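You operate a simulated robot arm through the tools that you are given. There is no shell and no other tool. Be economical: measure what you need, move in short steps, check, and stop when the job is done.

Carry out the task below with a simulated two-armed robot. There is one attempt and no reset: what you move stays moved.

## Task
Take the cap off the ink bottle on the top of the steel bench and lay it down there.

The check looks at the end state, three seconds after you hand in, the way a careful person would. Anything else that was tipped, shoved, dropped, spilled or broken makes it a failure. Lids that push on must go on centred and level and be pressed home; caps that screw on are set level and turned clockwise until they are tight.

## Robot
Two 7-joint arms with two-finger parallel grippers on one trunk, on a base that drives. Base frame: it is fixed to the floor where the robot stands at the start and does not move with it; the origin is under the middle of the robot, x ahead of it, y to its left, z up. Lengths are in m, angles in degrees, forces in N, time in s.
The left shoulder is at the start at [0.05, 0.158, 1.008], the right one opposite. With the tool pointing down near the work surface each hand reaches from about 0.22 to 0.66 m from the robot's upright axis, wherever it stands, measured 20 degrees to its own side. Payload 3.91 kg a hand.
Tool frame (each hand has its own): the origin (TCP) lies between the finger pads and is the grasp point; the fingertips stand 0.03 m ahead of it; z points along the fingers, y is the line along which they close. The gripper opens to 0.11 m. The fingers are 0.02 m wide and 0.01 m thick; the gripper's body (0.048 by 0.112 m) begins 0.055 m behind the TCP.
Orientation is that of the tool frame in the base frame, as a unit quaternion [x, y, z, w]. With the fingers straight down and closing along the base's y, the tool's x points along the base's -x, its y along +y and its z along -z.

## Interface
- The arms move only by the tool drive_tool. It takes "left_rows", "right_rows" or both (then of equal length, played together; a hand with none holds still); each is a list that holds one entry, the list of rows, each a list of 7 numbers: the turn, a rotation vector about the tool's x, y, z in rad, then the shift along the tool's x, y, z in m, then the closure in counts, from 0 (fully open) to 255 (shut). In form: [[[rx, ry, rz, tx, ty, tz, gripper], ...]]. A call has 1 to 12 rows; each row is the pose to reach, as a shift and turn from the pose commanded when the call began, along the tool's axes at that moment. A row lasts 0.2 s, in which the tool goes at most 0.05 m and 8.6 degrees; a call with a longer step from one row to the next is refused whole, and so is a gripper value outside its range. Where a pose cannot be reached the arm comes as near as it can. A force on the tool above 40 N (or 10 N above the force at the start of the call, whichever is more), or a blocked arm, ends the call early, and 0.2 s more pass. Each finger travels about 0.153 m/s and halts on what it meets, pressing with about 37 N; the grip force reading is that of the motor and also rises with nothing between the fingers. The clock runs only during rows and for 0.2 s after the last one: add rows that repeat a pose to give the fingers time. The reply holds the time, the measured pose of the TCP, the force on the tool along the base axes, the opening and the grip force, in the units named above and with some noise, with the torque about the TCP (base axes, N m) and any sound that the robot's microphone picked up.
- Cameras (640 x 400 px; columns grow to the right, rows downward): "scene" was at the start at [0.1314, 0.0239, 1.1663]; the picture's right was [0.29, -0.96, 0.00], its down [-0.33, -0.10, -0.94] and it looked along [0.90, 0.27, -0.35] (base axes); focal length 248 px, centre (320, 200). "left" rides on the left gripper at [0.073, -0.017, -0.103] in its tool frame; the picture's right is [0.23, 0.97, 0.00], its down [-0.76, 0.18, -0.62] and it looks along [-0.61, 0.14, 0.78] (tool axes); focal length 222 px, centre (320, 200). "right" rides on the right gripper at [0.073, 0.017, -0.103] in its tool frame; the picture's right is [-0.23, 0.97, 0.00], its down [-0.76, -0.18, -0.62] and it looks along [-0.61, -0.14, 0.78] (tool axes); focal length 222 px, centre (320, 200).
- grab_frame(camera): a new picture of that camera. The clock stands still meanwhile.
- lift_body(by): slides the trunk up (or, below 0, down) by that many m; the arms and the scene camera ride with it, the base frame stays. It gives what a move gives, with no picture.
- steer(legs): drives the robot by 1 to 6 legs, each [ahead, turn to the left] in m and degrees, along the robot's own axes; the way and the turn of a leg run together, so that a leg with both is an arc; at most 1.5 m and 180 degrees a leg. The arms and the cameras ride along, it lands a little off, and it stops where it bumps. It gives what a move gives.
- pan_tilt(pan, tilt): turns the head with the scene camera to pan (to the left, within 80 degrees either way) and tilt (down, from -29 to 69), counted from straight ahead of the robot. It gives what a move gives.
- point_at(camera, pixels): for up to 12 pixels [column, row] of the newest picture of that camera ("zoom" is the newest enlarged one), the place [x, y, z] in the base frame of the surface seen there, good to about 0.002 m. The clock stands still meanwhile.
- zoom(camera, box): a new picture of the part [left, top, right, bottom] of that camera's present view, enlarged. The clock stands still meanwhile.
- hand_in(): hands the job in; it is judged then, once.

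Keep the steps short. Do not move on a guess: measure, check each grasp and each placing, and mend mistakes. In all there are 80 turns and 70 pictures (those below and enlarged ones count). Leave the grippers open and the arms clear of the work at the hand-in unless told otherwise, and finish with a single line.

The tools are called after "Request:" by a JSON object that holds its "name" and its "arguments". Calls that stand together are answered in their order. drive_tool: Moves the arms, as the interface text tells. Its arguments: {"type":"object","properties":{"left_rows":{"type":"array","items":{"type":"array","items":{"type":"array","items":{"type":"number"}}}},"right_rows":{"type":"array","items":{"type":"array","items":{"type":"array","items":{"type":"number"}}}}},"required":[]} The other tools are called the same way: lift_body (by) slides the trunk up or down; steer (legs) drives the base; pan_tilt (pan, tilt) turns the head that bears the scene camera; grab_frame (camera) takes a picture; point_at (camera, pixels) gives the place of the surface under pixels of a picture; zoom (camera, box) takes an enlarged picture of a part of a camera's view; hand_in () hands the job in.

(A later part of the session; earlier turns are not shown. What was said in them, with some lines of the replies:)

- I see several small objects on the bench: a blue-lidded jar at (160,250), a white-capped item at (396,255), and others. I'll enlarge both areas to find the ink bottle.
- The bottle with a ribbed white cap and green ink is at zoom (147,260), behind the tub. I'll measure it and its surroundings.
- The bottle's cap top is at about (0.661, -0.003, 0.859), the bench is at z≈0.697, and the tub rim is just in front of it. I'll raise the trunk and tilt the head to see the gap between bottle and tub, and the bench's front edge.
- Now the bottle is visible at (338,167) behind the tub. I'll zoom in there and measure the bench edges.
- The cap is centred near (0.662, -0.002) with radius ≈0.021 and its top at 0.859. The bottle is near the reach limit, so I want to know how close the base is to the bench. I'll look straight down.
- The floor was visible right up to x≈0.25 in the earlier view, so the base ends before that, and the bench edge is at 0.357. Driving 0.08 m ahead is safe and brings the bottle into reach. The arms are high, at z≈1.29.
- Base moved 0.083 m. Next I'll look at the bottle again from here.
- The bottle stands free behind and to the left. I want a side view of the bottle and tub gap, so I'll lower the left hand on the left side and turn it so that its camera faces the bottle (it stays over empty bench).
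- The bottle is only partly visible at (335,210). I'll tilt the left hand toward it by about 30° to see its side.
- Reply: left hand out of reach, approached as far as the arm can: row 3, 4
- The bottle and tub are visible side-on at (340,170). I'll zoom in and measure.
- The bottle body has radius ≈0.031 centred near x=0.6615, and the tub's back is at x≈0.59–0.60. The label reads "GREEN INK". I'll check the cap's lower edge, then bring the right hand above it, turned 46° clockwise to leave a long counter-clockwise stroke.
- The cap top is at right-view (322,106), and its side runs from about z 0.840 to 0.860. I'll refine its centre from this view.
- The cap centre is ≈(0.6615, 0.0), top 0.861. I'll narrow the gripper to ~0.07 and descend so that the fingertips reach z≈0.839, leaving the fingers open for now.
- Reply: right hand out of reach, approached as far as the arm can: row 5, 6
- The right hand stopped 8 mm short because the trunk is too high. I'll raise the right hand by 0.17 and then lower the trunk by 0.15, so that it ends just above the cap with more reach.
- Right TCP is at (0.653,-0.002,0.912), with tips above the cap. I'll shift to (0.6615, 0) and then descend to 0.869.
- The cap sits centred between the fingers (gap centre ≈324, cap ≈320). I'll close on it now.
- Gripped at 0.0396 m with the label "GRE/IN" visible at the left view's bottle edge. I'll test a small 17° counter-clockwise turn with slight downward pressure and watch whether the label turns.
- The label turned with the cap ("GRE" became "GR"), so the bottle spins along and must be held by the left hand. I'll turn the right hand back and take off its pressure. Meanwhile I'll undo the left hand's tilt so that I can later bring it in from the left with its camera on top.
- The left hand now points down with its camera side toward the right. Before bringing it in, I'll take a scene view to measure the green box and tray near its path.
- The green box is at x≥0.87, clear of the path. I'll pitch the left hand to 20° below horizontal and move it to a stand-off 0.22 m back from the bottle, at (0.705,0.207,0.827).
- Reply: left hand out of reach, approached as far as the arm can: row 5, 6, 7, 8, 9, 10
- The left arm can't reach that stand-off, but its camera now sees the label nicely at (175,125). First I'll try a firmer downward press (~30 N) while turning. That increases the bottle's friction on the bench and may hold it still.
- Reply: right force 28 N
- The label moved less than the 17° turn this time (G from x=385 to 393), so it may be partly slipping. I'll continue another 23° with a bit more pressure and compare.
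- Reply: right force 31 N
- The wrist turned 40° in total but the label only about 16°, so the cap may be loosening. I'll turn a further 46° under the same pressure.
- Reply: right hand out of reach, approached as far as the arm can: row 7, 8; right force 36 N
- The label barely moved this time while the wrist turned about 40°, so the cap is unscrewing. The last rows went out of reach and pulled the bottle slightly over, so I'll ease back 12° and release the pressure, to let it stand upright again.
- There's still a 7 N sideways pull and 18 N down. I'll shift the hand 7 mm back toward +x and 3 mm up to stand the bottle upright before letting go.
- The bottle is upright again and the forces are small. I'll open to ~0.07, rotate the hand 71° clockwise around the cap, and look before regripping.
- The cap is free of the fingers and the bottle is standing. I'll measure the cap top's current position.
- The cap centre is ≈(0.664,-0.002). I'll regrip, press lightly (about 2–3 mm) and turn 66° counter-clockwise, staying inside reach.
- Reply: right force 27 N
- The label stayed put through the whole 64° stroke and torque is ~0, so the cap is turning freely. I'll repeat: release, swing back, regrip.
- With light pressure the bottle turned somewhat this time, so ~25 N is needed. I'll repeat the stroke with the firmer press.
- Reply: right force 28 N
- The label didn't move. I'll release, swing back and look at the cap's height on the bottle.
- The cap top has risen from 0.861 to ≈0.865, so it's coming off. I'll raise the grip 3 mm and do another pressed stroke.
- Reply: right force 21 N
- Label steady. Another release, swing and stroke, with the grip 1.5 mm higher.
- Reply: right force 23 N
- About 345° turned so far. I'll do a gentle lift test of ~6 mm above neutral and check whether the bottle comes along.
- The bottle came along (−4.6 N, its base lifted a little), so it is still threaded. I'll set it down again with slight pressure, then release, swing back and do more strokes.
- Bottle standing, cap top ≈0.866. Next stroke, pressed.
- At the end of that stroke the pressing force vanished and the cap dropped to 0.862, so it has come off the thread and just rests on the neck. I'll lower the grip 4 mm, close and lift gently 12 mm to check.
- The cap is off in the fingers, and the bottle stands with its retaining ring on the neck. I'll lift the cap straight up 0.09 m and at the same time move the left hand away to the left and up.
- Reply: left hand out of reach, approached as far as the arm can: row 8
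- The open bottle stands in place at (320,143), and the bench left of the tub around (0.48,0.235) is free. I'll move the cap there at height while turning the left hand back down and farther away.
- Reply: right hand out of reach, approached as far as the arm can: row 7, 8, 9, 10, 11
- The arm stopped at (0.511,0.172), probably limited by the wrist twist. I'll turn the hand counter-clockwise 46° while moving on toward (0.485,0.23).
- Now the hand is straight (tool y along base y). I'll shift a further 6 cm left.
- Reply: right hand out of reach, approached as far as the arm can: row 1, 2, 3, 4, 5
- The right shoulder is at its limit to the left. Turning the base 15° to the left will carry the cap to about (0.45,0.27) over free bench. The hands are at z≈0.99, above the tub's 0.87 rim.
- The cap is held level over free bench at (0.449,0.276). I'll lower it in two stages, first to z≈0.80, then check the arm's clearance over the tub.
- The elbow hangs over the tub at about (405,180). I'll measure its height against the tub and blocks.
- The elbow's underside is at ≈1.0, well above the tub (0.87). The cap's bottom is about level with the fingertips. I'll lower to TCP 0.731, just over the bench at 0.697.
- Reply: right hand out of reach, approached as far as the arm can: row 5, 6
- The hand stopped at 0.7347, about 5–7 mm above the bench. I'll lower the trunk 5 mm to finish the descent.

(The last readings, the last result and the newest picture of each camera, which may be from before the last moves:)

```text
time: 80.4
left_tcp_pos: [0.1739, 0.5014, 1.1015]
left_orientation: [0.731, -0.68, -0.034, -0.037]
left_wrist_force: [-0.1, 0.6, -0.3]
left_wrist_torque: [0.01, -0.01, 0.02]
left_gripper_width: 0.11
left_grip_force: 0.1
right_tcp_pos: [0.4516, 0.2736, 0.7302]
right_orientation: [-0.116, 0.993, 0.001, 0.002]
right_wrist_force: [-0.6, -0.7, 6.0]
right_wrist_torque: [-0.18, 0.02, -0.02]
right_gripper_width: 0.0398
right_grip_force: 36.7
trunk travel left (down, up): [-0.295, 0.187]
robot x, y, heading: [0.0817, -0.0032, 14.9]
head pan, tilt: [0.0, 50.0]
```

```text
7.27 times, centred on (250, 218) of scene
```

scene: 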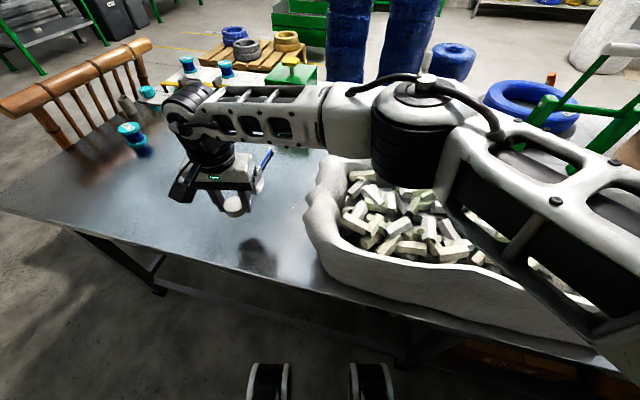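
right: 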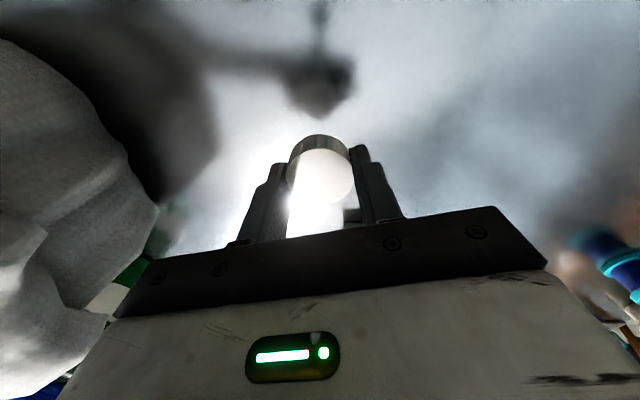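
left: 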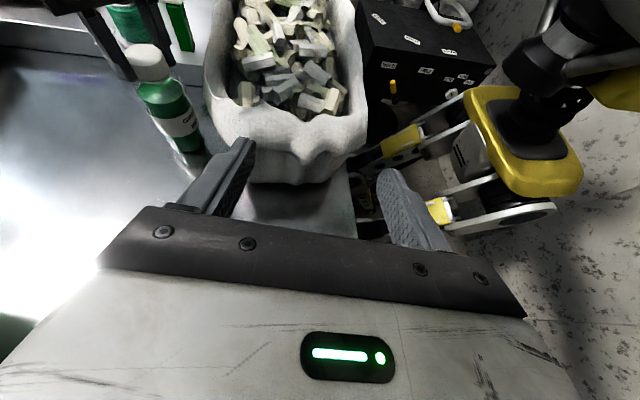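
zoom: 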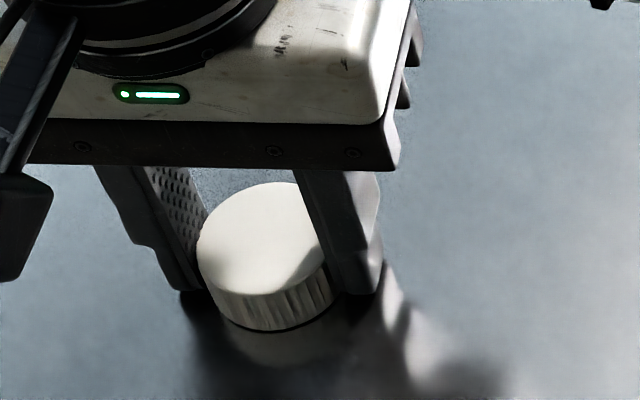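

The force rose to 6 N, so the cap is resting on the bench. I'll open the fingers and then lift the hand straight up.

Request:
{"name": "drive_tool", "arguments": {"right_rows": [[[0, 0, 0, 0, 0, 0, 170], [0, 0, 0, 0, 0, 0, 120], [0, 0, 0, 0, 0, 0, 60], [0, 0, 0, 0, 0, 0, 0], [0, 0, 0, 0, 0, -0.03, 0], [0, 0, 0, 0, 0, -0.07, 0], [0, 0, 0, 0, 0, -0.12, 0], [0, 0, 0, 0, 0, -0.17, 0], [0, 0, 0, 0, 0, -0.22, 0], [0, 0, 0, 0, 0, -0.26, 0]]]}}

Request:
{"name": "grab_frame", "arguments": {"camera": "right"}}

Request:
{"name": "grab_frame", "arguments": {"camera": "scene"}}

```text
time: 82.6
left_tcp_pos: [0.1727, 0.5001, 1.1009]
left_orientation: [0.731, -0.681, -0.034, -0.037]
left_wrist_force: [0.6, -0.3, 0.0]
left_wrist_torque: [-0.03, -0.01, -0.02]
left_gripper_width: 0.1101
left_grip_force: 0.1
right_tcp_pos: [0.4512, 0.2738, 0.9898]
right_orientation: [-0.117, 0.993, 0.0, 0.001]
right_wrist_force: [0.2, 0.4, 0.1]
right_wrist_torque: [0.0, -0.03, -0.01]
right_gripper_width: 0.11
right_grip_force: 0.1
trunk travel left (down, up): [-0.295, 0.187]
robot x, y, heading: [0.0812, -0.0007, 15.1]
head pan, tilt: [0.0, 50.0]
```

```text
15 pictures are left
```

right: 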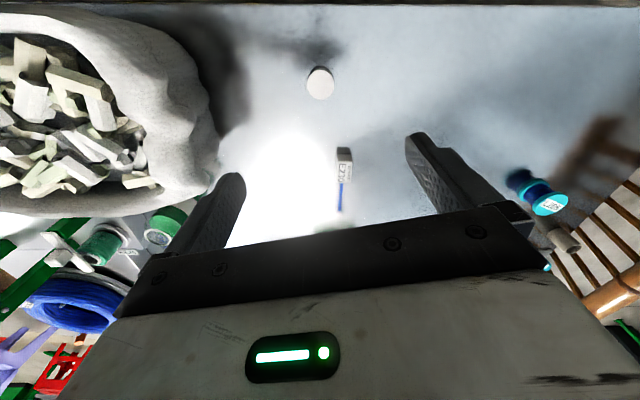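

```text
14 pictures are left
```

scene: 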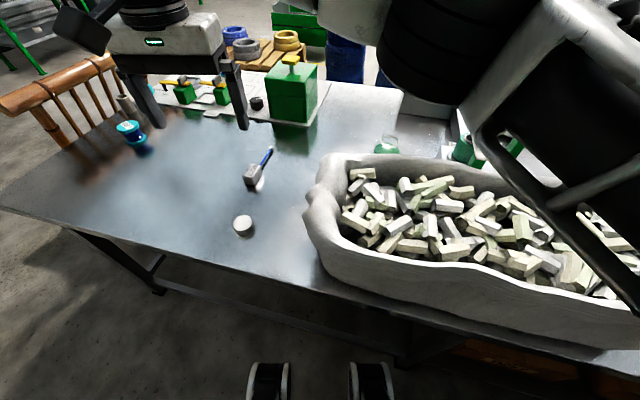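

The cap lies on the bench at scene (243,226). One last enlarged look at the bottle and the cap.

Request:
{"name": "zoom", "arguments": {"camera": "scene", "box": [350, 110, 430, 165]}}

Request:
{"name": "zoom", "arguments": {"camera": "scene", "box": [200, 160, 320, 250]}}

```text
7.27 times, centred on (390, 138) of scene
```

zoom: 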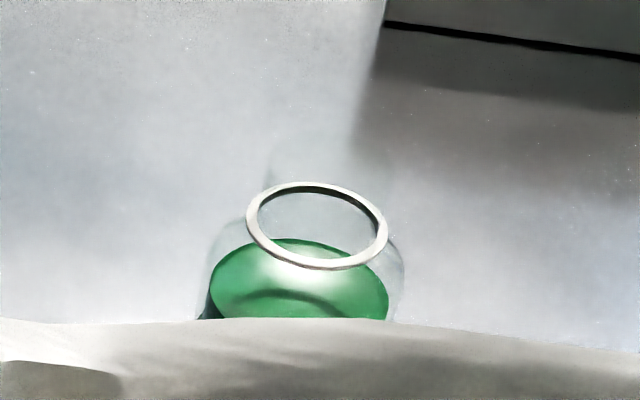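

```text
4.44 times, centred on (260, 205) of scene
```

zoom: 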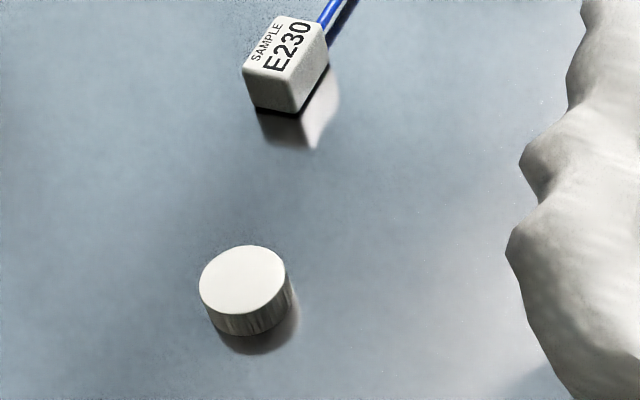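

The open bottle stands upright with its ink level, the cap lies flat on the bench, and nothing else was moved. The grippers are open and clear, so I'm handing in.

Request:
{"name": "hand_in", "arguments": {}}

```text
The job is handed in.
```

The ink bottle's cap is unscrewed and lies flat on the steel bench, and the open bottle stands upright in its place with no ink spilled and its retaining ring still on the neck.
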